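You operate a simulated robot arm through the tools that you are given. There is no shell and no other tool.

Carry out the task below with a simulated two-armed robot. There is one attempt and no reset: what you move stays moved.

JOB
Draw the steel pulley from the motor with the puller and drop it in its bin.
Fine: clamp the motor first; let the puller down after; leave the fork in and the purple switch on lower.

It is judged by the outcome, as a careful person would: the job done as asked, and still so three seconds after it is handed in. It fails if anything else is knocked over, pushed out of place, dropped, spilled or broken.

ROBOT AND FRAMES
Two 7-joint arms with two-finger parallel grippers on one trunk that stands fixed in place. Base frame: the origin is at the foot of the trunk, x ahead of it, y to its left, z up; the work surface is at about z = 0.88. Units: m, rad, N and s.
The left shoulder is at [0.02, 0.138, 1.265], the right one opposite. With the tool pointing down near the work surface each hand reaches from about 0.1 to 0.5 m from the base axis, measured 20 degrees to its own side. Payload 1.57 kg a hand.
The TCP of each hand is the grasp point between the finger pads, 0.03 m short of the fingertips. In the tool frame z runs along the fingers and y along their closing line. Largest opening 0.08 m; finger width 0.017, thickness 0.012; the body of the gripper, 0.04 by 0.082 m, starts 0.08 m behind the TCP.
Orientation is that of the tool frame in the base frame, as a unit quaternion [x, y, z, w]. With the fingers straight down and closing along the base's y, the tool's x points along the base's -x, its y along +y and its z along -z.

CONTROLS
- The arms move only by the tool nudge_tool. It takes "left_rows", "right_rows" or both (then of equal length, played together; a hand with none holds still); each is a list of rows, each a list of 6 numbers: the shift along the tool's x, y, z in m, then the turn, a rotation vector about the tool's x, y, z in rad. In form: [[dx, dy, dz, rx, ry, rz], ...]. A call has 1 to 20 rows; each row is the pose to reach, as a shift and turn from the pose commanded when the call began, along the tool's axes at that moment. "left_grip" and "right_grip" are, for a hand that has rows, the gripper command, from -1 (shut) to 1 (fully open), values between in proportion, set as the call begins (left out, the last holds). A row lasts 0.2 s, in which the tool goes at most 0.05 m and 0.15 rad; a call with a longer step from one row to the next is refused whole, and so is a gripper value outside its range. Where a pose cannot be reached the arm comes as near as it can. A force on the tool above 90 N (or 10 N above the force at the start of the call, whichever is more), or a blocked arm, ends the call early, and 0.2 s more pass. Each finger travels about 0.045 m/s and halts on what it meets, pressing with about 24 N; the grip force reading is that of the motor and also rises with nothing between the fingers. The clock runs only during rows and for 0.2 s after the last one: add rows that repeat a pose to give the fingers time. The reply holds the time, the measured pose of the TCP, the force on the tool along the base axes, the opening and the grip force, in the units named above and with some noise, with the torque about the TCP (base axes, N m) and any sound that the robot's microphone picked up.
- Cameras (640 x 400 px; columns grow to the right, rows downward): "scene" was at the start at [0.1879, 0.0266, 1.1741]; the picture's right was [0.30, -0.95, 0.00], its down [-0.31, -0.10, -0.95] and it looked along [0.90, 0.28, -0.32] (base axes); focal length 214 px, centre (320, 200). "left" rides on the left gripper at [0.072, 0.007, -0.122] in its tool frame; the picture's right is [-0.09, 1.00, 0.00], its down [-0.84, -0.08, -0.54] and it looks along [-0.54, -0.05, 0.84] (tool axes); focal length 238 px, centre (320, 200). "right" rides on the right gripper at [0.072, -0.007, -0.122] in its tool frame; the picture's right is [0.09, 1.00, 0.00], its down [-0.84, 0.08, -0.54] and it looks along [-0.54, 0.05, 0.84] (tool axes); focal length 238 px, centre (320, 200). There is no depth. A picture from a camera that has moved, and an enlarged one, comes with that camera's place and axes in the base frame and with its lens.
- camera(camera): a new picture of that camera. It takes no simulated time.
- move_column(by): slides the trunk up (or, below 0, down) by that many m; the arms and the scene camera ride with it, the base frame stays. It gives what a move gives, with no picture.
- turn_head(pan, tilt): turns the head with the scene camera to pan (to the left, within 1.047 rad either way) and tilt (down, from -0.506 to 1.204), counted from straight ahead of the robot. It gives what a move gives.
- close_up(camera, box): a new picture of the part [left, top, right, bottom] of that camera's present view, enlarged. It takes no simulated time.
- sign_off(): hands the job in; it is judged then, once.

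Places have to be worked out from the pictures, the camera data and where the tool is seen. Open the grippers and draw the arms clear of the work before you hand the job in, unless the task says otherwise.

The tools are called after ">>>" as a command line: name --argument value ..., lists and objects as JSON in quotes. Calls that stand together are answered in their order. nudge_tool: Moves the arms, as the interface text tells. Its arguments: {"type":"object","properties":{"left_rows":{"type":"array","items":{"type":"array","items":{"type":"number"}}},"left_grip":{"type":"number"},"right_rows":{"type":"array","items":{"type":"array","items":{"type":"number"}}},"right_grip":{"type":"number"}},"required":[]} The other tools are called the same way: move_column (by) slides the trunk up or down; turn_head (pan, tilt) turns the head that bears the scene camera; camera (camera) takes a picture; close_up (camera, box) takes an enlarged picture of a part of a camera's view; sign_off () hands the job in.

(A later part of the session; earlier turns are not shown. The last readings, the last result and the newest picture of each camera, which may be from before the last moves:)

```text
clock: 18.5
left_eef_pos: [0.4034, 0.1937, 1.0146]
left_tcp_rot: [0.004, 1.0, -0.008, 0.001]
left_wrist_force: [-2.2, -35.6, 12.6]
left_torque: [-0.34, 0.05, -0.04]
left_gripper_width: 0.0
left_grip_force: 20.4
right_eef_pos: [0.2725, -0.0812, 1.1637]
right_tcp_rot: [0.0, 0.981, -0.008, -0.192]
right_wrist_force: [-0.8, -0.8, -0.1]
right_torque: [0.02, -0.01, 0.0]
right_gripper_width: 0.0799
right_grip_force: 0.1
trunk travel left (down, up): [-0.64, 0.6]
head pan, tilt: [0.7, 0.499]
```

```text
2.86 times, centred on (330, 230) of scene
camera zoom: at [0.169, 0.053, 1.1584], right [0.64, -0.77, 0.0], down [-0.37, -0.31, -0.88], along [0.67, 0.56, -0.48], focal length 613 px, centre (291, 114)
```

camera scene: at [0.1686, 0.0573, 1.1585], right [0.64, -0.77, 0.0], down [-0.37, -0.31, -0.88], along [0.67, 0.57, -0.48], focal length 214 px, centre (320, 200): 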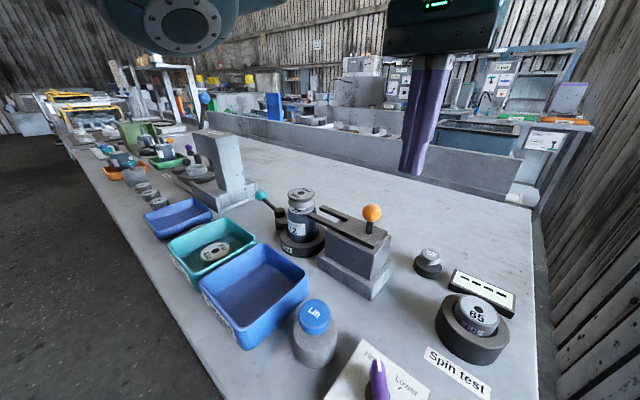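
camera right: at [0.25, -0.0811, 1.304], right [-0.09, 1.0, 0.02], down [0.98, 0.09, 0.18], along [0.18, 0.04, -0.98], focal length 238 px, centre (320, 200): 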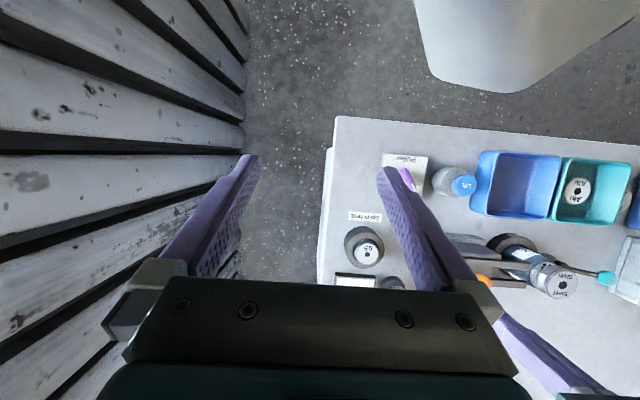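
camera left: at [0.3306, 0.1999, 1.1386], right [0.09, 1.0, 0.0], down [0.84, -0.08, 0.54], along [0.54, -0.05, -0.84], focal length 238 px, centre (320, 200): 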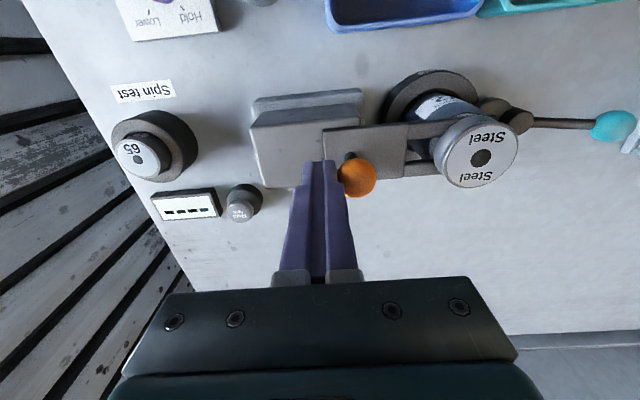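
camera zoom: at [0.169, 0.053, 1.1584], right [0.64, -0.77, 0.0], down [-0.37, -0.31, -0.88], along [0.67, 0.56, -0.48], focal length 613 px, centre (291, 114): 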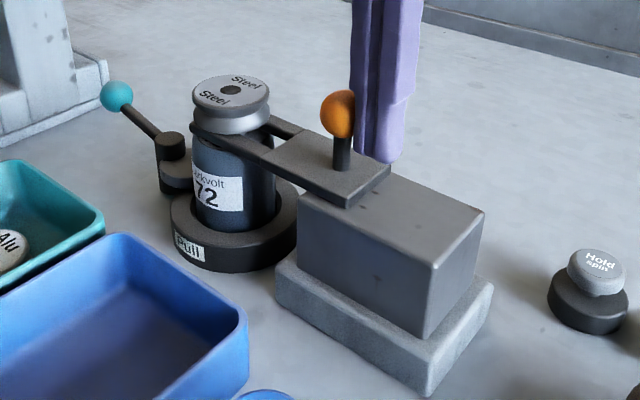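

The fork is firmly at its stop, with the tines straddling the shaft below the pulley. I back the left hand off, lift it clear and move it to a waiting spot beyond the motor.

>>> nudge_tool --left_rows '[[0, -0.02, 0, 0, 0, 0], [0, -0.035, -0.01, 0, 0, 0], [0, -0.035, -0.05, 0, 0, 0], [0, -0.03, -0.095, 0, 0, 0], [0, 0.01, -0.11, 0, 0, 0], [0, 0.055, -0.11, 0, 0, 0], [0, 0.1, -0.11, 0, 0, 0], [0, 0.145, -0.11, 0, 0, 0], [0.02, 0.185, -0.11, 0, 0, 0], [0.03, 0.215, -0.11, 0, 0, 0], [0.03, 0.215, -0.11, 0, 0, 0]]' --left_grip -1

>>> nudge_tool --right_rows '[[-0.007, 0.035, 0.015, 0, -0.07, 0], [-0.014, 0.07, 0.03, 0, -0.14, 0], [-0.021, 0.11, 0.045, 0, -0.21, 0], [-0.028, 0.15, 0.06, 0, -0.28, 0], [-0.035, 0.19, 0.08, 0, -0.34, 0], [-0.0435, 0.2345, 0.1043, 0, -0.386, 0], [-0.0435, 0.2345, 0.1043, 0, -0.386, 0]]' --right_grip -1

>>> camera --camera "right"

>>> camera --camera "scene"

>>> camera --camera "left"

```text
clock: 20.9
left_eef_pos: [0.3715, 0.4168, 1.1217]
left_tcp_rot: [0.0, 1.0, 0.0, 0.0]
left_wrist_force: [0.1, 0.0, -0.4]
left_torque: [0.0, 0.01, 0.03]
left_gripper_width: 0.0002
left_grip_force: 21.0
right_eef_pos: [0.2711, -0.0788, 1.1631]
right_tcp_rot: [0.0, 0.981, -0.004, -0.193]
right_wrist_force: [-0.3, -0.1, 0.2]
right_torque: [-0.01, -0.01, -0.01]
right_gripper_width: 0.0799
right_grip_force: 0.2
trunk travel left (down, up): [-0.64, 0.6]
head pan, tilt: [0.7, 0.499]
```

```text
refused: row 6 steps farther than a row can; nothing moved
```

```text
taken
camera right: at [0.2508, -0.0827, 1.3041], right [-0.09, 1.0, 0.02], down [0.98, 0.08, 0.18], along [0.18, 0.04, -0.98], focal length 238 px, centre (320, 200)
```

right: 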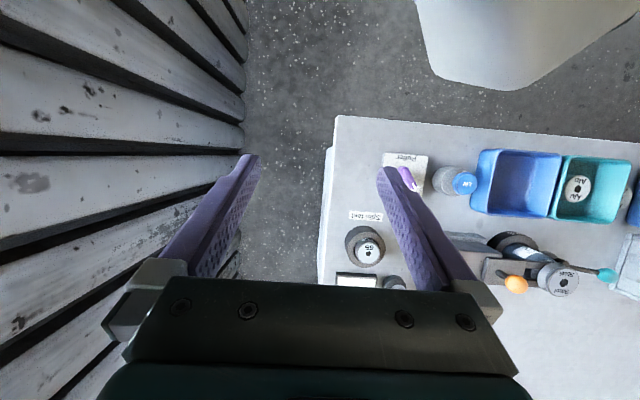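

```text
taken
camera scene: at [0.1685, 0.0574, 1.1585], right [0.64, -0.77, 0.0], down [-0.37, -0.31, -0.88], along [0.67, 0.57, -0.48], focal length 214 px, centre (320, 200)
```

scene: 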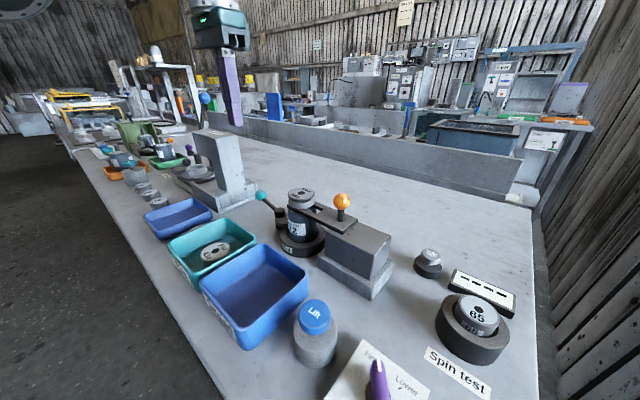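

```text
taken
camera left: at [0.2985, 0.424, 1.2447], right [0.09, 1.0, 0.0], down [0.84, -0.08, 0.54], along [0.54, -0.05, -0.84], focal length 238 px, centre (320, 200)
```

left: 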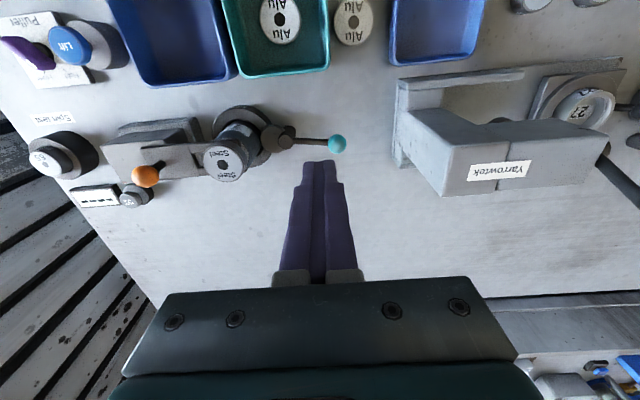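

That right-hand call was refused, and moving it upright there would crowd the head anyway. I use the left hand for Lift instead, bringing its shut fingers above the blue button near (0.273, 0.155).

>>> nudge_tool --left_rows '[[0.012, -0.033, 0.0, 0, 0, 0], [0.026, -0.07, 0.0, 0, 0, 0], [0.04, -0.107, 0.01, 0, 0, 0], [0.054, -0.144, 0.02, 0, 0, 0], [0.068, -0.181, 0.03, 0, 0, 0], [0.082, -0.218, 0.045, 0, 0, 0], [0.0985, -0.2625, 0.06, 0, 0, 0], [0.0985, -0.2625, 0.06, 0, 0, 0]]' --left_grip -1

>>> camera --camera "left"

>>> camera --camera "scene"

```text
clock: 22.7
left_eef_pos: [0.2735, 0.1542, 1.0649]
left_tcp_rot: [0.0, 1.0, 0.0, 0.0]
left_wrist_force: [-0.3, 0.7, 0.8]
left_torque: [-0.03, 0.0, -0.01]
left_gripper_width: 0.0003
left_grip_force: 21.0
right_eef_pos: [0.2701, -0.0786, 1.1638]
right_tcp_rot: [0.001, 0.981, -0.005, -0.193]
right_wrist_force: [0.4, -0.7, 0.3]
right_torque: [0.02, -0.02, 0.01]
right_gripper_width: 0.0801
right_grip_force: 0.1
trunk travel left (down, up): [-0.64, 0.6]
head pan, tilt: [0.7, 0.499]
```

```text
taken
camera left: at [0.2001, 0.1617, 1.1893], right [0.09, 1.0, 0.0], down [0.84, -0.08, 0.54], along [0.54, -0.05, -0.84], focal length 238 px, centre (320, 200)
```

left: 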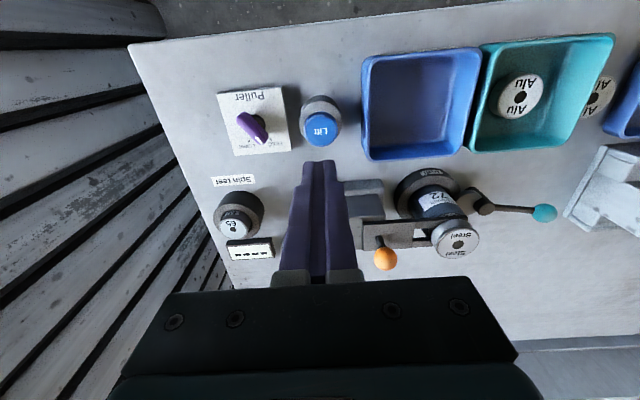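

```text
taken
camera scene: at [0.1685, 0.0573, 1.1585], right [0.64, -0.77, 0.0], down [-0.37, -0.31, -0.88], along [0.67, 0.57, -0.48], focal length 214 px, centre (320, 200)
```

scene: 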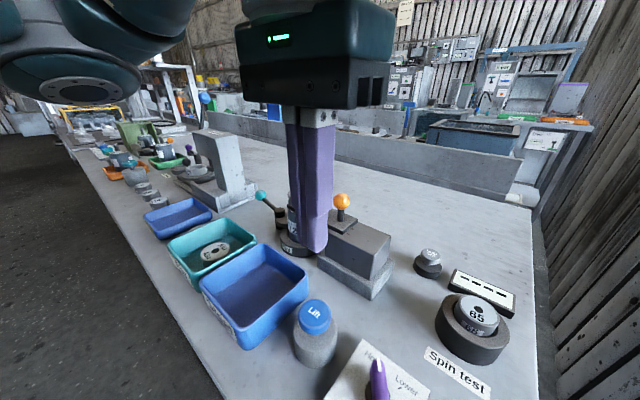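

The button is re-seen at (0.272, 0.156, 0.94), right under the fingertips. I lower to just above it and then press gently in small steps.

>>> nudge_tool --left_rows '[[0.001, 0.0015, 0.03, 0, 0, 0], [0.001, 0.0015, 0.06, 0, 0, 0], [0.001, 0.0015, 0.08, 0, 0, 0], [0.001, 0.0015, 0.088, 0, 0, 0], [0.001, 0.0015, 0.092, 0, 0, 0], [0.001, 0.0015, 0.096, 0, 0, 0], [0.001, 0.0015, 0.1, 0, 0, 0]]' --left_grip -1

>>> camera --camera "left"

>>> camera --camera "scene"

```text
clock: 24.3
left_eef_pos: [0.2735, 0.156, 0.9675]
left_tcp_rot: [0.0, 1.0, -0.001, 0.0]
left_wrist_force: [0.6, 1.7, 2.9]
left_torque: [0.06, 0.01, -0.03]
left_gripper_width: 0.0001
left_grip_force: 21.3
right_eef_pos: [0.2721, -0.0779, 1.1638]
right_tcp_rot: [0.0, 0.981, -0.005, -0.192]
right_wrist_force: [0.0, 1.2, 0.4]
right_torque: [0.0, 0.0, 0.02]
right_gripper_width: 0.08
right_grip_force: 0.0
trunk travel left (down, up): [-0.64, 0.6]
head pan, tilt: [0.7, 0.499]
```

```text
taken
camera left: at [0.2, 0.1634, 1.0892], right [0.09, 1.0, 0.0], down [0.84, -0.08, 0.54], along [0.54, -0.05, -0.84], focal length 238 px, centre (320, 200)
```

left: 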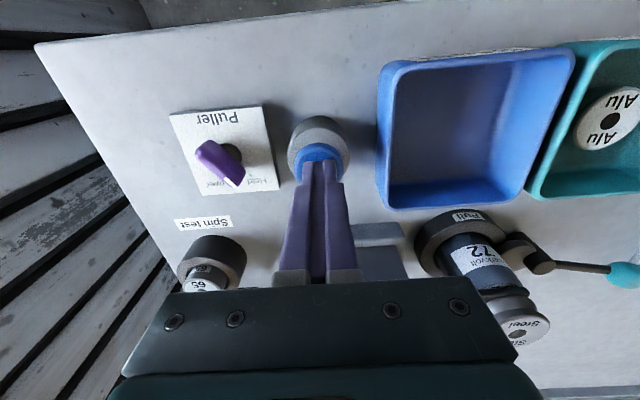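

```text
taken
camera scene: at [0.1687, 0.0577, 1.1587], right [0.64, -0.77, 0.0], down [-0.37, -0.31, -0.88], along [0.67, 0.57, -0.48], focal length 214 px, centre (320, 200)
```

scene: 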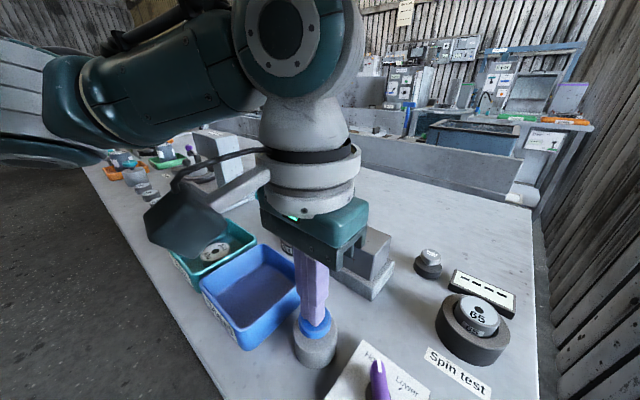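

Contact has begun, with about 3 N upward and the tips at about z=0.937. I press about 6 mm further and hold for a second to see whether the puller lifts.

>>> nudge_tool --left_rows '[[0, 0, 0.003, 0, 0, 0], [0, 0, 0.006, 0, 0, 0], [0, 0, 0.008, 0, 0, 0], [0, 0, 0.008, 0, 0, 0], [0, 0, 0.008, 0, 0, 0], [0, 0, 0.008, 0, 0, 0]]' --left_grip -1

>>> camera --camera "left"

```text
clock: 25.7
left_eef_pos: [0.2737, 0.1558, 0.9597]
left_tcp_rot: [0.001, 1.0, 0.001, 0.0]
left_wrist_force: [-2.0, -0.4, 9.9]
left_torque: [-0.01, 0.06, -0.05]
left_gripper_width: 0.0
left_grip_force: 21.2
right_eef_pos: [0.2727, -0.0788, 1.1635]
right_tcp_rot: [0.001, 0.981, -0.005, -0.192]
right_wrist_force: [-0.2, 0.1, 0.3]
right_torque: [0.01, 0.03, 0.01]
right_gripper_width: 0.0799
right_grip_force: 0.0
trunk travel left (down, up): [-0.64, 0.6]
head pan, tilt: [0.7, 0.499]
heard: click
```

```text
taken
camera left: at [0.2, 0.1634, 1.0813], right [0.09, 1.0, 0.0], down [0.84, -0.08, 0.54], along [0.54, -0.05, -0.84], focal length 238 px, centre (320, 200)
```

left: 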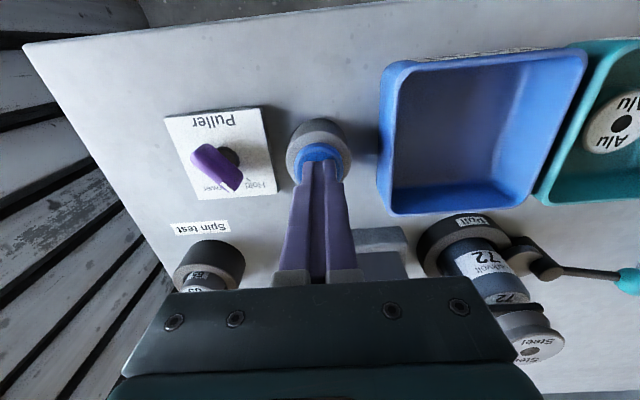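

A click was heard and the pulley seems to have risen a little off the motor. I keep holding for another 2 seconds and watch.

>>> nudge_tool --left_rows '[[0, 0, 0, 0, 0, 0], [0, 0, 0, 0, 0, 0], [0, 0, 0, 0, 0, 0], [0, 0, 0, 0, 0, 0], [0, 0, 0, 0, 0, 0], [0, 0, 0, 0, 0, 0], [0, 0, 0, 0, 0, 0], [0, 0, 0, 0, 0, 0], [0, 0, 0, 0, 0, 0], [0, 0, 0, 0, 0, 0]]' --left_grip -1

>>> camera --camera "left"

```text
clock: 27.9
left_eef_pos: [0.2729, 0.1555, 0.9584]
left_tcp_rot: [0.0, 1.0, 0.0, 0.0]
left_wrist_force: [-1.3, -1.1, 11.0]
left_torque: [0.0, 0.01, 0.03]
left_gripper_width: 0.0001
left_grip_force: 21.9
right_eef_pos: [0.2718, -0.0783, 1.1639]
right_tcp_rot: [0.001, 0.981, -0.005, -0.192]
right_wrist_force: [0.3, -0.1, -0.8]
right_torque: [0.01, -0.01, 0.02]
right_gripper_width: 0.08
right_grip_force: 0.1
trunk travel left (down, up): [-0.64, 0.6]
head pan, tilt: [0.7, 0.499]
```

```text
taken
camera left: at [0.2001, 0.1634, 1.0812], right [0.09, 1.0, 0.0], down [0.84, -0.08, 0.54], along [0.54, -0.05, -0.84], focal length 238 px, centre (320, 200)
```

left: 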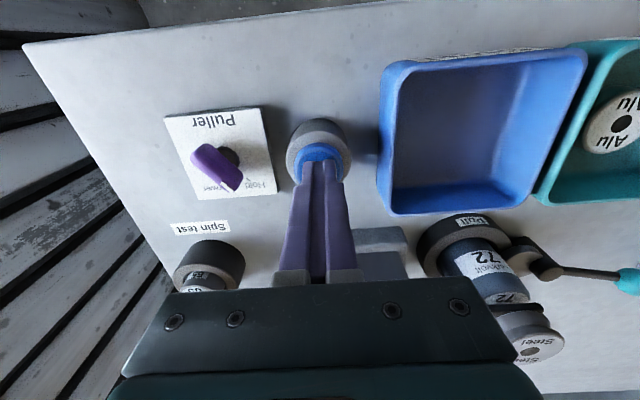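

The view did not change while holding, so one press seems to act once. I release upward and inspect the pulley.

>>> nudge_tool --left_rows '[[0, 0, -0.01, 0, 0, 0], [0, 0, -0.03, 0, 0, 0], [0, 0, -0.07, 0, 0, 0], [0, 0.0, -0.1, 0, 0, 0], [0, 0.0, -0.1, 0, 0, 0]]' --left_grip -1

>>> camera --camera "left"

>>> close_up --camera "left" --box '[320, 140, 580, 300]'

>>> camera --camera "scene"

```text
clock: 29.1
left_eef_pos: [0.2751, 0.1533, 1.0609]
left_tcp_rot: [0.001, 1.0, 0.001, 0.001]
left_wrist_force: [-0.2, -0.2, 0.2]
left_torque: [-0.03, 0.01, 0.01]
left_gripper_width: 0.0001
left_grip_force: 21.3
right_eef_pos: [0.2721, -0.0794, 1.1644]
right_tcp_rot: [0.001, 0.981, -0.005, -0.193]
right_wrist_force: [0.4, -1.0, -1.0]
right_torque: [0.03, 0.02, -0.01]
right_gripper_width: 0.08
right_grip_force: 0.1
trunk travel left (down, up): [-0.64, 0.6]
head pan, tilt: [0.7, 0.499]
```

```text
taken
camera left: at [0.2026, 0.1602, 1.1838], right [0.09, 1.0, 0.0], down [0.84, -0.08, 0.54], along [0.54, -0.05, -0.84], focal length 238 px, centre (320, 200)
```

left: 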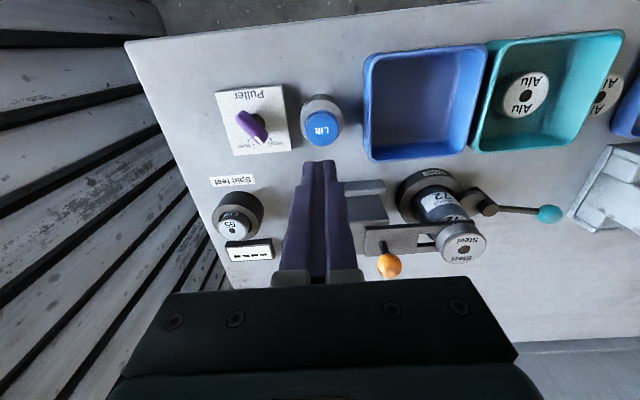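

```text
2.46 times, centred on (450, 220) of left
camera zoom: at [0.2026, 0.1602, 1.1838], right [0.09, 1.0, 0.0], down [0.84, -0.08, 0.54], along [0.54, -0.05, -0.84], focal length 587 px, centre (0, 151)
```

zoom: 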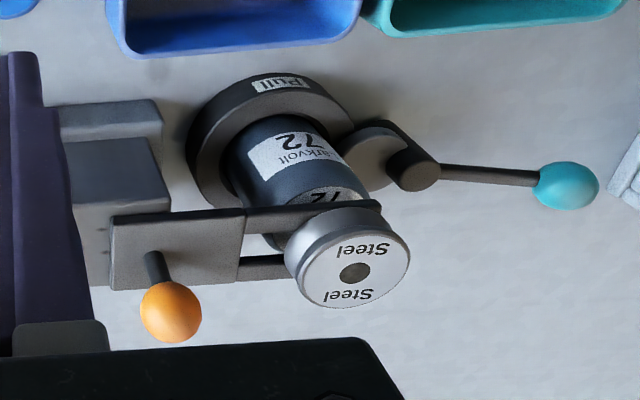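

```text
taken
camera scene: at [0.1686, 0.0574, 1.1585], right [0.64, -0.77, 0.0], down [-0.37, -0.31, -0.88], along [0.67, 0.57, -0.48], focal length 214 px, centre (320, 200)
```

scene: 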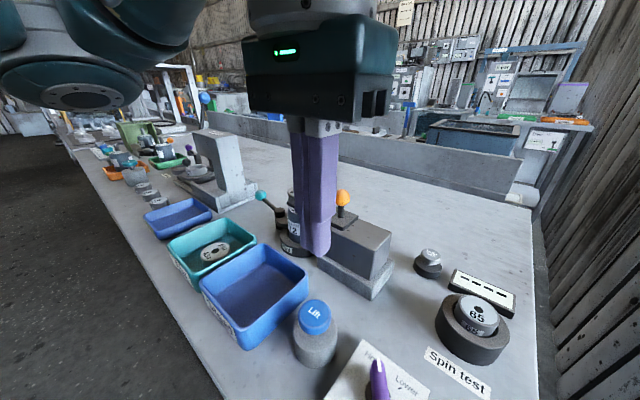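

The knob and pulley seem perhaps 5 mm higher than before. Presumably each press lifts one notch, so I press again with the same stroke and compare from the same pose.

>>> nudge_tool --left_rows '[[0.001, 0.0015, 0.04, 0, 0, 0], [0.001, 0.0015, 0.08, 0, 0, 0], [0.001, 0.0015, 0.095, 0, 0, 0], [0.001, 0.0015, 0.102, 0, 0, 0], [0.001, 0.0015, 0.104, 0, 0, 0], [0.001, 0.0015, 0.104, 0, 0, 0], [0.001, 0.0015, 0.09, 0, 0, 0], [0.001, 0.0015, 0.05, 0, 0, 0], [0, 0, 0, 0, 0, 0], [0, 0, 0, 0, 0, 0]]' --left_grip -1

>>> close_up --camera "left" --box '[320, 140, 580, 300]'

```text
clock: 31.3
left_eef_pos: [0.2729, 0.1524, 1.0576]
left_tcp_rot: [-0.001, 1.0, 0.001, 0.0]
left_wrist_force: [-0.2, -0.3, -0.4]
left_torque: [0.0, -0.01, -0.03]
left_gripper_width: 0.0003
left_grip_force: 21.3
right_eef_pos: [0.2712, -0.0785, 1.1635]
right_tcp_rot: [0.001, 0.981, -0.005, -0.192]
right_wrist_force: [0.3, -0.2, -1.2]
right_torque: [0.02, 0.03, 0.01]
right_gripper_width: 0.08
right_grip_force: 0.0
trunk travel left (down, up): [-0.64, 0.6]
head pan, tilt: [0.7, 0.499]
heard: click
```

```text
2.46 times, centred on (450, 220) of left
camera zoom: at [0.2008, 0.1602, 1.18], right [0.09, 1.0, 0.0], down [0.84, -0.08, 0.54], along [0.54, -0.05, -0.84], focal length 587 px, centre (0, 151)
```

zoom: 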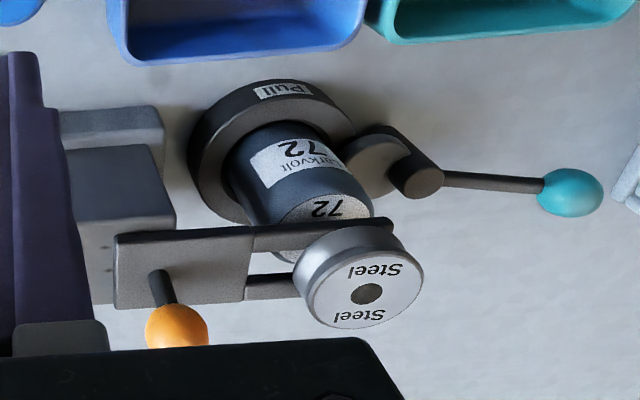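

A second click, and the fork and pulley rose again; the motor stays clamped. I give two more presses and compare.

>>> nudge_tool --left_rows '[[0.001, 0.0015, 0.04, 0, 0, 0], [0.001, 0.0015, 0.08, 0, 0, 0], [0.001, 0.0015, 0.095, 0, 0, 0], [0.001, 0.0015, 0.102, 0, 0, 0], [0.001, 0.0015, 0.104, 0, 0, 0], [0.001, 0.0015, 0.104, 0, 0, 0], [0.001, 0.0015, 0.085, 0, 0, 0], [0.001, 0.0015, 0.08, 0, 0, 0], [0.001, 0.0015, 0.095, 0, 0, 0], [0.001, 0.0015, 0.102, 0, 0, 0], [0.001, 0.0015, 0.104, 0, 0, 0], [0.001, 0.0015, 0.104, 0, 0, 0], [0.001, 0.0015, 0.09, 0, 0, 0], [0.001, 0.0015, 0.05, 0, 0, 0], [0, 0, 0, 0, 0, 0], [0, 0, 0, 0, 0, 0]]' --left_grip -1

>>> camera --camera "left"

>>> close_up --camera "left" --box '[320, 140, 580, 300]'

```text
clock: 34.7
left_eef_pos: [0.2766, 0.1547, 1.0591]
left_tcp_rot: [0.0, 1.0, 0.001, 0.0]
left_wrist_force: [0.2, -0.9, 0.3]
left_torque: [0.01, 0.01, -0.01]
left_gripper_width: 0.0001
left_grip_force: 21.3
right_eef_pos: [0.2714, -0.0796, 1.1631]
right_tcp_rot: [0.001, 0.981, -0.004, -0.193]
right_wrist_force: [0.6, 0.3, 0.7]
right_torque: [-0.03, 0.0, -0.01]
right_gripper_width: 0.0802
right_grip_force: 0.1
trunk travel left (down, up): [-0.64, 0.6]
head pan, tilt: [0.7, 0.499]
heard: click, click
```

```text
taken
camera left: at [0.2038, 0.1625, 1.1828], right [0.09, 1.0, 0.0], down [0.84, -0.08, 0.54], along [0.54, -0.05, -0.84], focal length 238 px, centre (320, 200)
```

left: 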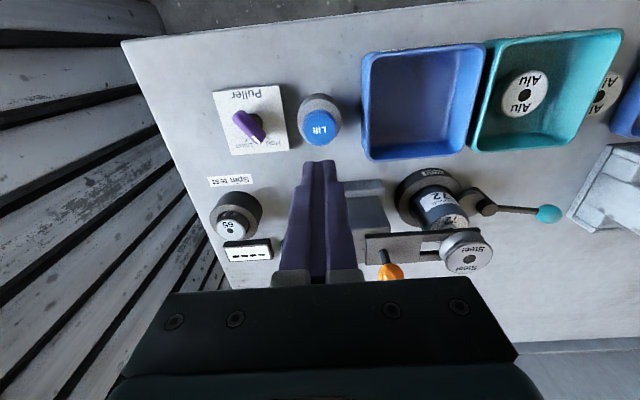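

```text
2.46 times, centred on (450, 220) of left
camera zoom: at [0.2038, 0.1625, 1.1828], right [0.09, 1.0, 0.0], down [0.84, -0.08, 0.54], along [0.54, -0.05, -0.84], focal length 587 px, centre (0, 151)
```

zoom: 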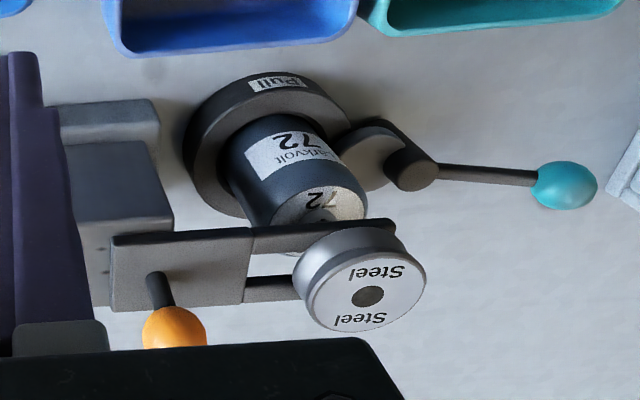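

Two more clicks, and the pulley top is now near z=1.008, about 0.018 up. I continue with three more presses.

>>> nudge_tool --left_rows '[[0.002, 0.0005, 0.04, 0, 0, 0], [0.002, 0.0005, 0.08, 0, 0, 0], [0.002, 0.0005, 0.1, 0, 0, 0], [0.002, 0.0005, 0.105, 0, 0, 0], [0.002, 0.0005, 0.105, 0, 0, 0], [0.002, 0.0005, 0.085, 0, 0, 0], [0.002, 0.0005, 0.08, 0, 0, 0], [0.002, 0.0005, 0.1, 0, 0, 0], [0.002, 0.0005, 0.105, 0, 0, 0], [0.002, 0.0005, 0.105, 0, 0, 0], [0.002, 0.0005, 0.085, 0, 0, 0], [0.002, 0.0005, 0.08, 0, 0, 0], [0.002, 0.0005, 0.1, 0, 0, 0], [0.002, 0.0005, 0.105, 0, 0, 0], [0.002, 0.0005, 0.105, 0, 0, 0], [0.002, 0.0005, 0.09, 0, 0, 0], [0.002, 0.0005, 0.05, 0, 0, 0], [0, 0, 0, 0, 0, 0], [0, 0, 0, 0, 0, 0]]' --left_grip -1

>>> close_up --camera "left" --box '[320, 140, 580, 300]'

```text
clock: 38.7
left_eef_pos: [0.274, 0.1578, 1.0575]
left_tcp_rot: [0.0, 1.0, 0.001, 0.0]
left_wrist_force: [-0.3, 0.7, 0.2]
left_torque: [-0.01, 0.02, 0.0]
left_gripper_width: 0.0
left_grip_force: 21.5
right_eef_pos: [0.2717, -0.0786, 1.1628]
right_tcp_rot: [0.001, 0.981, -0.004, -0.193]
right_wrist_force: [0.2, 0.5, -0.4]
right_torque: [-0.04, -0.02, -0.02]
right_gripper_width: 0.0797
right_grip_force: 0.0
trunk travel left (down, up): [-0.64, 0.6]
head pan, tilt: [0.7, 0.499]
heard: click, click, click
```

```text
2.46 times, centred on (450, 220) of left
camera zoom: at [0.2007, 0.1657, 1.1806], right [0.09, 1.0, 0.0], down [0.84, -0.08, 0.54], along [0.54, -0.05, -0.84], focal length 587 px, centre (0, 151)
```

zoom: 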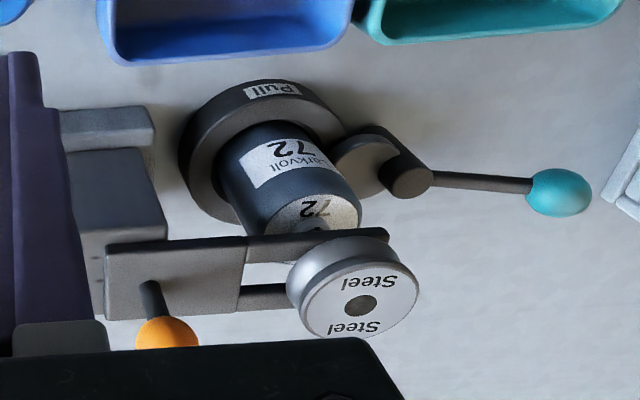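

The relative height stopped changing after about the third click, so the puller is at the top of its travel, with the pulley top near z=1.008. I rise and take the left hand, opening, above the pulley to look straight at it.

>>> nudge_tool --left_rows '[[0, 0, -0.03, 0, 0, 0], [-0.02, 0.02, -0.06, 0, 0, 0], [-0.05, 0.05, -0.065, 0, 0, 0], [-0.08, 0.085, -0.065, 0, 0, 0], [-0.105, 0.115, -0.065, 0, 0, 0], [-0.1295, 0.143, -0.06, 0, 0, 0], [-0.1295, 0.143, -0.06, 0, 0, 0], [-0.1295, 0.143, -0.06, 0, 0, 0]]' --left_grip 1

>>> camera --camera "left"

>>> close_up --camera "scene" --box '[250, 150, 410, 290]'

```text
clock: 40.5
left_eef_pos: [0.4013, 0.3004, 1.1179]
left_tcp_rot: [0.0, 1.0, 0.0, 0.001]
left_wrist_force: [0.4, 0.0, 1.1]
left_torque: [-0.01, -0.02, 0.02]
left_gripper_width: 0.0799
left_grip_force: 0.1
right_eef_pos: [0.2719, -0.0796, 1.1635]
right_tcp_rot: [0.0, 0.981, -0.005, -0.192]
right_wrist_force: [0.4, -0.8, -1.0]
right_torque: [0.02, -0.02, 0.02]
right_gripper_width: 0.0802
right_grip_force: 0.1
trunk travel left (down, up): [-0.64, 0.6]
head pan, tilt: [0.7, 0.499]
```

```text
taken
camera left: at [0.329, 0.3081, 1.241], right [0.09, 1.0, 0.0], down [0.84, -0.08, 0.54], along [0.54, -0.05, -0.84], focal length 238 px, centre (320, 200)
```

left: 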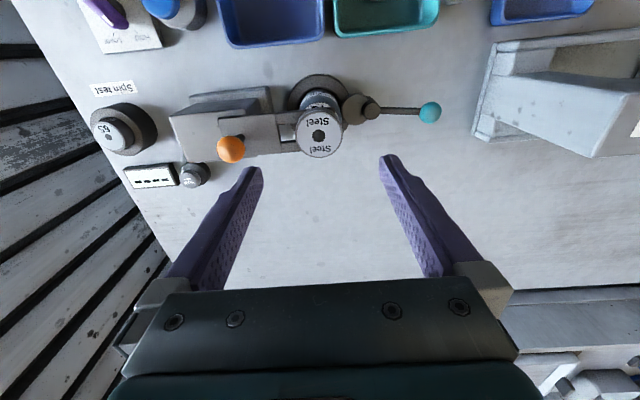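

```text
2.86 times, centred on (330, 220) of scene
camera zoom: at [0.1686, 0.0574, 1.1585], right [0.64, -0.77, 0.0], down [-0.37, -0.31, -0.88], along [0.67, 0.57, -0.48], focal length 613 px, centre (291, 143)
```

zoom: 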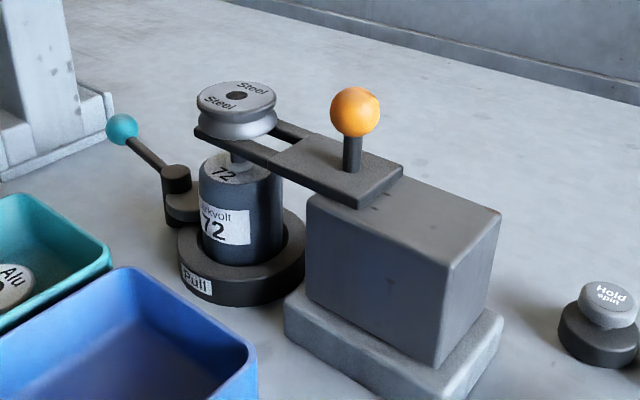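

The shaft now shows below the lifted pulley (top near 1.007, bottom resting on the tines near 0.986). I lower the open fingers around it, tips staying just above the tines.

>>> nudge_tool --left_rows '[[-0.002, 0, 0.03, 0, 0, 0], [-0.002, 0, 0.06, 0, 0, 0], [-0.002, 0, 0.085, 0, 0, 0], [-0.002, 0, 0.098, 0, 0, 0], [-0.002, 0, 0.098, 0, 0, 0]]' --left_grip 1

>>> camera --camera "left"

>>> close_up --camera "scene" --box '[250, 150, 410, 290]'

```text
clock: 41.7
left_eef_pos: [0.4058, 0.2995, 1.0204]
left_tcp_rot: [0.0, 1.0, -0.001, 0.0]
left_wrist_force: [0.6, -0.6, 0.8]
left_torque: [-0.02, 0.0, 0.02]
left_gripper_width: 0.0802
left_grip_force: 0.0
right_eef_pos: [0.2736, -0.079, 1.1638]
right_tcp_rot: [0.001, 0.981, -0.005, -0.193]
right_wrist_force: [0.2, -0.1, 0.4]
right_torque: [-0.02, -0.05, -0.02]
right_gripper_width: 0.08
right_grip_force: 0.0
trunk travel left (down, up): [-0.64, 0.6]
head pan, tilt: [0.7, 0.499]
```

```text
taken
camera left: at [0.3329, 0.3068, 1.1434], right [0.09, 1.0, 0.0], down [0.84, -0.08, 0.54], along [0.54, -0.05, -0.84], focal length 238 px, centre (320, 200)
```

left: 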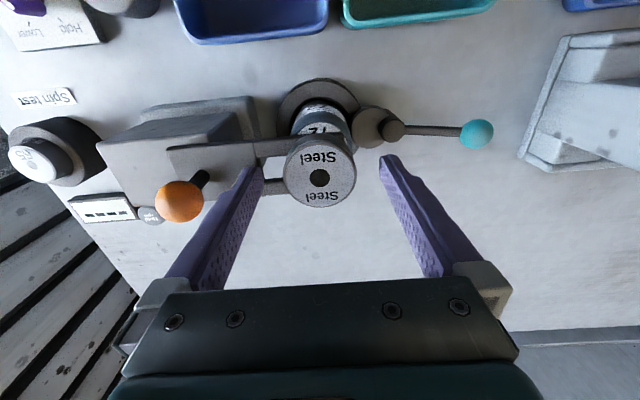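

```text
2.86 times, centred on (330, 220) of scene
camera zoom: at [0.1685, 0.0574, 1.1585], right [0.64, -0.77, 0.0], down [-0.37, -0.31, -0.88], along [0.67, 0.57, -0.48], focal length 613 px, centre (291, 143)
```

zoom: 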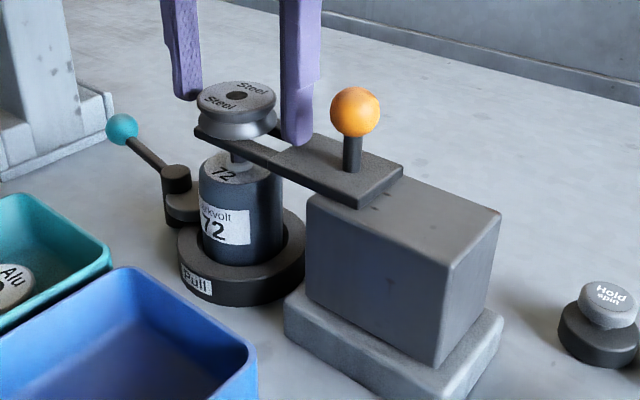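

The pulley hole is at (0.4035, 0.300), centred between the fingers, whose tips are just above the tines. I close on it.

>>> nudge_tool --left_rows '[[0.002, 0.0005, 0, 0, 0, 0], [0.002, 0.0005, 0, 0, 0, 0], [0.002, 0.0005, 0, 0, 0, 0], [0.002, 0.0005, 0, 0, 0, 0], [0.002, 0.0005, 0, 0, 0, 0]]' --left_grip -1

>>> camera --camera "left"

>>> close_up --camera "scene" --box '[250, 150, 410, 290]'

```text
clock: 42.9
left_eef_pos: [0.4037, 0.3, 1.0203]
left_tcp_rot: [0.001, 1.0, 0.0, 0.001]
left_wrist_force: [-0.3, -0.7, 0.6]
left_torque: [-0.01, 0.02, -0.03]
left_gripper_width: 0.0469
left_grip_force: 24.0
right_eef_pos: [0.2719, -0.0789, 1.163]
right_tcp_rot: [0.001, 0.981, -0.005, -0.192]
right_wrist_force: [-0.5, 0.1, 0.2]
right_torque: [0.0, 0.04, -0.02]
right_gripper_width: 0.0801
right_grip_force: 0.1
trunk travel left (down, up): [-0.64, 0.6]
head pan, tilt: [0.7, 0.499]
```

```text
taken
camera left: at [0.3307, 0.3076, 1.1434], right [0.09, 1.0, 0.0], down [0.84, -0.08, 0.54], along [0.54, -0.05, -0.84], focal length 238 px, centre (320, 200)
```

left: 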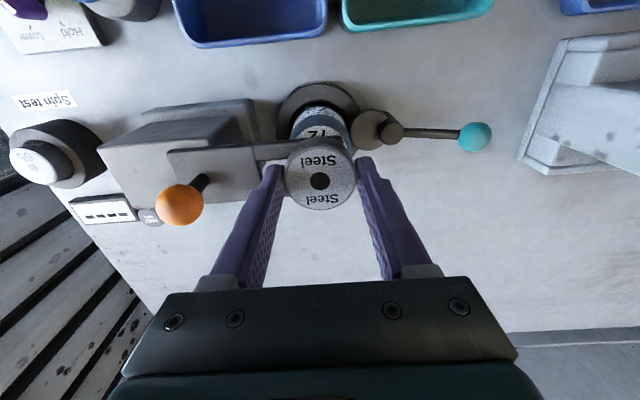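

```text
2.86 times, centred on (330, 220) of scene
camera zoom: at [0.1685, 0.0574, 1.1585], right [0.64, -0.77, 0.0], down [-0.37, -0.31, -0.88], along [0.67, 0.57, -0.48], focal length 613 px, centre (291, 143)
```

zoom: 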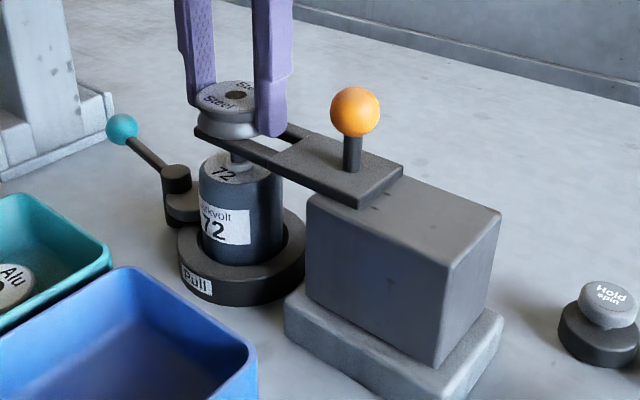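

The grip closed on the pulley at 0.047 m. I lift slowly straight up and watch the force.

>>> nudge_tool --left_rows '[[0, 0, -0.004, 0, 0, 0], [0, 0, -0.009, 0, 0, 0], [0, 0, -0.015, 0, 0, 0], [0, 0, -0.02, 0, 0, 0]]' --left_grip -1

>>> close_up --camera "scene" --box '[250, 150, 410, 290]'

```text
clock: 43.9
left_eef_pos: [0.403, 0.3014, 1.0392]
left_tcp_rot: [0.001, 1.0, 0.0, 0.0]
left_wrist_force: [0.0, 0.6, -1.8]
left_torque: [-0.04, 0.0, -0.01]
left_gripper_width: 0.0472
left_grip_force: 24.1
right_eef_pos: [0.2715, -0.0786, 1.1638]
right_tcp_rot: [0.001, 0.981, -0.005, -0.192]
right_wrist_force: [0.4, -0.1, -1.6]
right_torque: [0.01, 0.02, -0.01]
right_gripper_width: 0.0799
right_grip_force: 0.1
trunk travel left (down, up): [-0.64, 0.6]
head pan, tilt: [0.7, 0.499]
```

```text
2.86 times, centred on (330, 220) of scene
camera zoom: at [0.1685, 0.0573, 1.1585], right [0.64, -0.77, 0.0], down [-0.37, -0.31, -0.88], along [0.67, 0.57, -0.48], focal length 613 px, centre (291, 143)
```

zoom: 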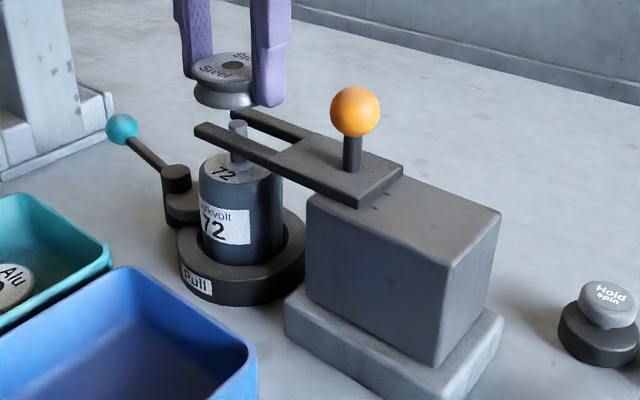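

The pulley came free of the shaft and hangs in the grip at about 2 N. I raise it and carry it over the Steel bin, centred near (0.265, 0.266).

>>> nudge_tool --left_rows '[[0, 0, -0.03, 0, 0, 0], [0.005, -0.002, -0.055, 0, 0, 0], [0.04, -0.01, -0.055, 0, 0, 0], [0.075, -0.02, -0.055, 0, 0, 0], [0.11, -0.03, -0.05, 0, 0, 0], [0.138, -0.035, -0.04, 0, 0, 0], [0.138, -0.035, -0.03, 0, 0, 0], [0.138, -0.035, -0.03, 0, 0, 0]]' --left_grip -1

>>> camera --camera "left"

>>> camera --camera "scene"

```text
clock: 45.7
left_eef_pos: [0.2672, 0.263, 1.0701]
left_tcp_rot: [0.0, 1.0, 0.0, 0.0]
left_wrist_force: [0.7, 0.8, -2.8]
left_torque: [-0.02, 0.0, 0.03]
left_gripper_width: 0.0471
left_grip_force: 23.6
right_eef_pos: [0.272, -0.0795, 1.1643]
right_tcp_rot: [0.001, 0.981, -0.005, -0.192]
right_wrist_force: [-0.2, 0.3, 0.0]
right_torque: [-0.02, 0.03, 0.02]
right_gripper_width: 0.08
right_grip_force: 0.1
trunk travel left (down, up): [-0.64, 0.6]
head pan, tilt: [0.7, 0.499]
```

```text
taken
camera left: at [0.1938, 0.2701, 1.192], right [0.09, 1.0, 0.0], down [0.84, -0.08, 0.54], along [0.54, -0.05, -0.84], focal length 238 px, centre (320, 200)
```

left: 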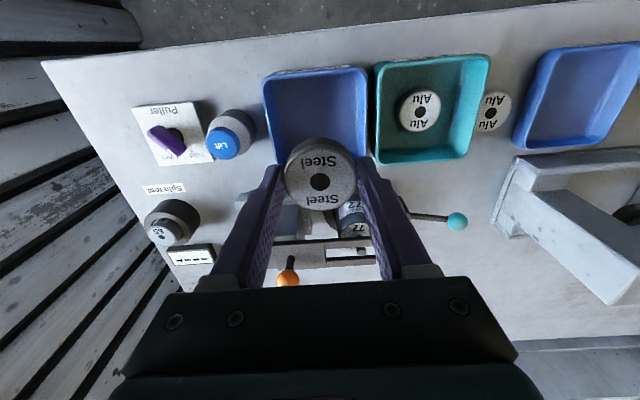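

```text
taken
camera scene: at [0.1685, 0.0573, 1.1585], right [0.64, -0.77, 0.0], down [-0.37, -0.31, -0.88], along [0.67, 0.57, -0.48], focal length 214 px, centre (320, 200)
```

scene: 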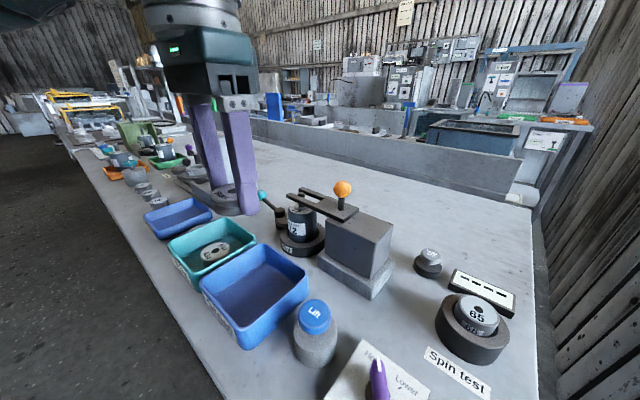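

The bin rim spans about x 0.216–0.31 and y 0.208–0.314, and the pulley hangs over its middle. I lower it inside, keeping hold.

>>> nudge_tool --left_rows '[[0.004, -0.001, 0.03, 0, 0, 0], [0.004, -0.001, 0.065, 0, 0, 0], [0.004, -0.001, 0.095, 0, 0, 0], [0.004, -0.001, 0.118, 0, 0, 0], [0.004, -0.001, 0.13, 0, 0, 0], [0.004, -0.001, 0.134, 0, 0, 0], [0.004, -0.001, 0.134, 0, 0, 0]]' --left_grip -1

>>> camera --camera "left"

>>> close_up --camera "scene" --box '[170, 200, 350, 350]'

```text
clock: 47.3
left_eef_pos: [0.2621, 0.2633, 0.9364]
left_tcp_rot: [0.001, 1.0, 0.0, 0.0]
left_wrist_force: [0.2, -0.1, -1.9]
left_torque: [0.01, 0.01, -0.03]
left_gripper_width: 0.0469
left_grip_force: 24.1
right_eef_pos: [0.2718, -0.0782, 1.1633]
right_tcp_rot: [0.0, 0.981, -0.005, -0.193]
right_wrist_force: [-0.1, -0.4, 0.4]
right_torque: [0.02, 0.04, 0.0]
right_gripper_width: 0.0803
right_grip_force: 0.1
trunk travel left (down, up): [-0.64, 0.6]
head pan, tilt: [0.7, 0.499]
```

```text
taken
camera left: at [0.1883, 0.2716, 1.0583], right [0.09, 1.0, 0.0], down [0.84, -0.08, 0.54], along [0.54, -0.05, -0.84], focal length 238 px, centre (320, 200)
```

left: 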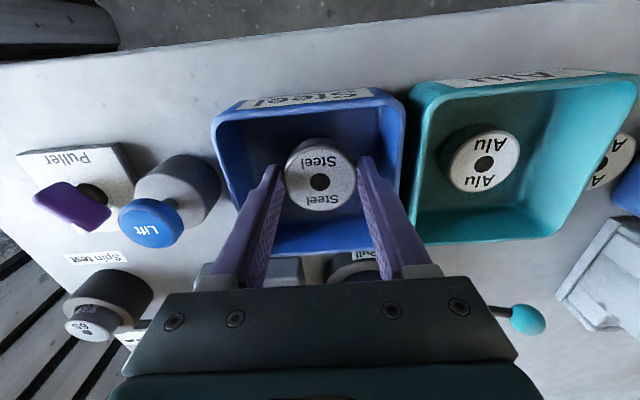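

```text
2.67 times, centred on (260, 275) of scene
camera zoom: at [0.1685, 0.0573, 1.1585], right [0.64, -0.77, 0.0], down [-0.37, -0.31, -0.88], along [0.67, 0.57, -0.48], focal length 572 px, centre (480, 0)
```

zoom: 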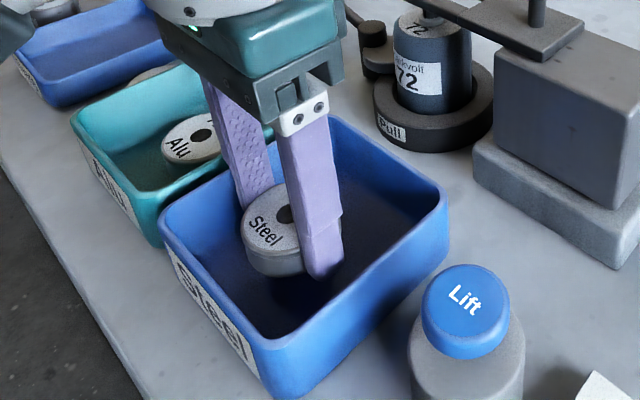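

The pulley is inside the Steel bin with room on both sides. I go 1 cm lower, watching for contact.

>>> nudge_tool --left_rows '[[0, 0, 0.004, 0, 0, 0], [0, 0, 0.008, 0, 0, 0], [0, 0, 0.01, 0, 0, 0], [0, 0, 0.01, 0, 0, 0]]' --left_grip -1

>>> close_up --camera "scene" --box '[170, 200, 350, 350]'

```text
clock: 48.3
left_eef_pos: [0.2614, 0.2649, 0.9253]
left_tcp_rot: [0.0, 1.0, 0.0, 0.0]
left_wrist_force: [0.2, 0.4, -2.5]
left_torque: [-0.04, -0.01, 0.06]
left_gripper_width: 0.047
left_grip_force: 24.5
right_eef_pos: [0.2701, -0.0777, 1.164]
right_tcp_rot: [0.001, 0.981, -0.005, -0.193]
right_wrist_force: [-0.2, 0.0, 0.6]
right_torque: [0.0, -0.02, -0.02]
right_gripper_width: 0.08
right_grip_force: 0.1
trunk travel left (down, up): [-0.64, 0.6]
head pan, tilt: [0.7, 0.499]
```

```text
2.67 times, centred on (260, 275) of scene
camera zoom: at [0.1685, 0.0573, 1.1585], right [0.64, -0.77, 0.0], down [-0.37, -0.31, -0.88], along [0.67, 0.57, -0.48], focal length 572 px, centre (480, 0)
```

zoom: 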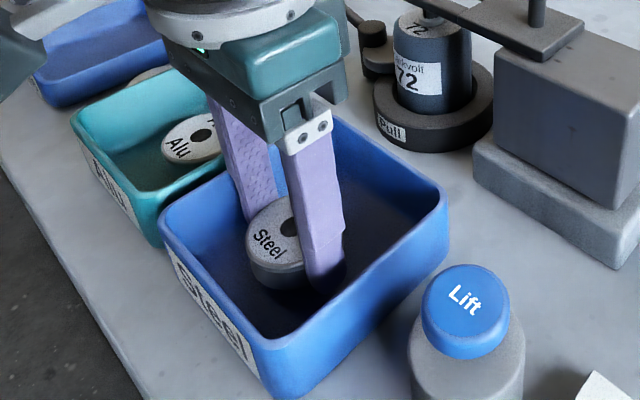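

No floor contact yet, but the pulley is only a few millimetres up. I open the fingers partly (0.06 m) to let it go, then rise straight up.

>>> nudge_tool --left_rows '[[0, 0, 0, 0, 0, 0], [0, 0, 0, 0, 0, 0], [0, 0, 0, 0, 0, 0], [0, 0, -0.02, 0, 0, 0], [0, 0, -0.06, 0, 0, 0], [0, 0, -0.1, 0, 0, 0], [0, 0, -0.14, 0, 0, 0], [0, 0, -0.14, 0, 0, 0]]' --left_grip 0.5

>>> camera --camera "left"

>>> camera --camera "scene"

```text
clock: 50.1
left_eef_pos: [0.2608, 0.2622, 1.068]
left_tcp_rot: [0.0, 1.0, 0.0, 0.0]
left_wrist_force: [0.2, 0.9, 1.3]
left_torque: [-0.01, 0.01, -0.02]
left_gripper_width: 0.0598
left_grip_force: 0.0
right_eef_pos: [0.2721, -0.0788, 1.1628]
right_tcp_rot: [0.0, 0.981, -0.005, -0.193]
right_wrist_force: [-0.6, 0.2, 0.0]
right_torque: [-0.03, -0.02, -0.01]
right_gripper_width: 0.0802
right_grip_force: 0.2
trunk travel left (down, up): [-0.64, 0.6]
head pan, tilt: [0.7, 0.499]
```

```text
taken
camera left: at [0.1878, 0.2701, 1.19], right [0.09, 1.0, 0.0], down [0.84, -0.08, 0.54], along [0.54, -0.05, -0.84], focal length 238 px, centre (320, 200)
```

left: 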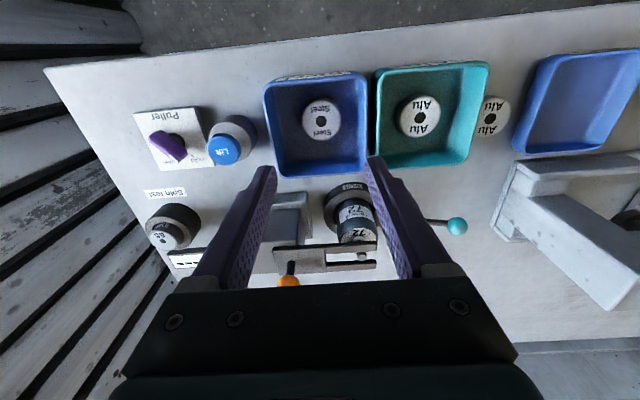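

```text
taken
camera scene: at [0.1686, 0.0574, 1.1585], right [0.64, -0.77, 0.0], down [-0.37, -0.31, -0.88], along [0.67, 0.57, -0.48], focal length 214 px, centre (320, 200)
```

scene: 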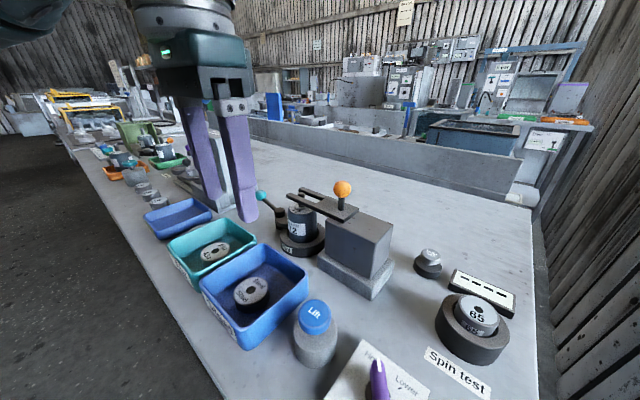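

The pulley lies in the Steel bin. Next is the switch, so I turn the head to look closely at it.

>>> turn_head --pan 0.3 --tilt 1.1

>>> camera --camera "scene"

>>> close_up --camera "left" --box '[120, 90, 260, 190]'

```text
clock: 51.1
left_eef_pos: [0.2607, 0.2637, 1.0669]
left_tcp_rot: [0.0, 1.0, 0.0, 0.0]
left_wrist_force: [0.3, 0.2, -0.2]
left_torque: [0.01, -0.02, -0.01]
left_gripper_width: 0.0599
left_grip_force: 0.0
right_eef_pos: [0.2722, -0.0784, 1.1638]
right_tcp_rot: [0.001, 0.981, -0.005, -0.192]
right_wrist_force: [-0.3, 0.5, -0.2]
right_torque: [-0.04, 0.0, -0.01]
right_gripper_width: 0.0798
right_grip_force: 0.1
trunk travel left (down, up): [-0.64, 0.6]
head pan, tilt: [0.3, 1.1]
```

```text
taken
camera scene: at [0.1593, 0.0175, 1.1109], right [0.3, -0.96, 0.0], down [-0.85, -0.26, -0.45], along [0.43, 0.13, -0.89], focal length 214 px, centre (320, 200)
```

scene: 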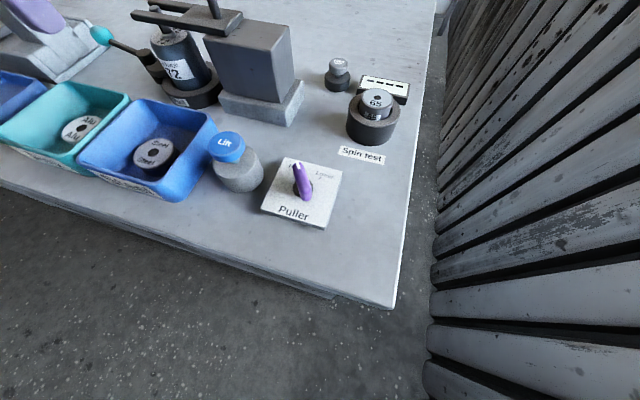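

```text
4.00 times, centred on (190, 140) of left
camera zoom: at [0.1878, 0.2701, 1.1896], right [0.09, 1.0, 0.0], down [0.84, -0.08, 0.54], along [0.54, -0.05, -0.84], focal length 953 px, centre (840, 440)
```

zoom: 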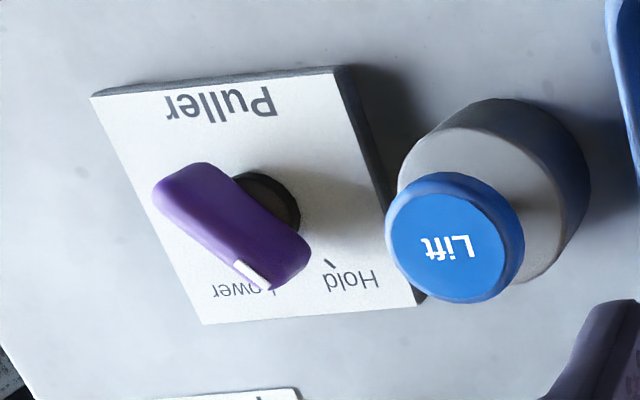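

>>> close_up --camera "scene" --box '[250, 145, 350, 235]'

>>> close_up --camera "scene" --box '[120, 0, 320, 130]'

```text
4.44 times, centred on (300, 190) of scene
camera zoom: at [0.1593, 0.0175, 1.1109], right [0.3, -0.96, 0.0], down [-0.85, -0.26, -0.45], along [0.43, 0.13, -0.89], focal length 953 px, centre (409, 244)
```

zoom: 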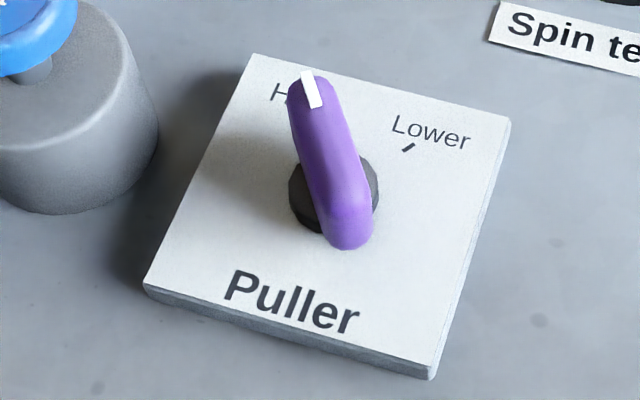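

```text
3.08 times, centred on (220, 65) of scene
camera zoom: at [0.1593, 0.0175, 1.1109], right [0.3, -0.96, 0.0], down [-0.85, -0.26, -0.45], along [0.43, 0.13, -0.89], focal length 660 px, centre (628, 615)
```

zoom: 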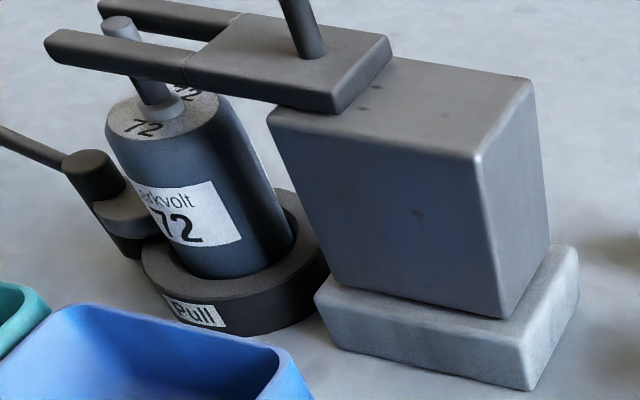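

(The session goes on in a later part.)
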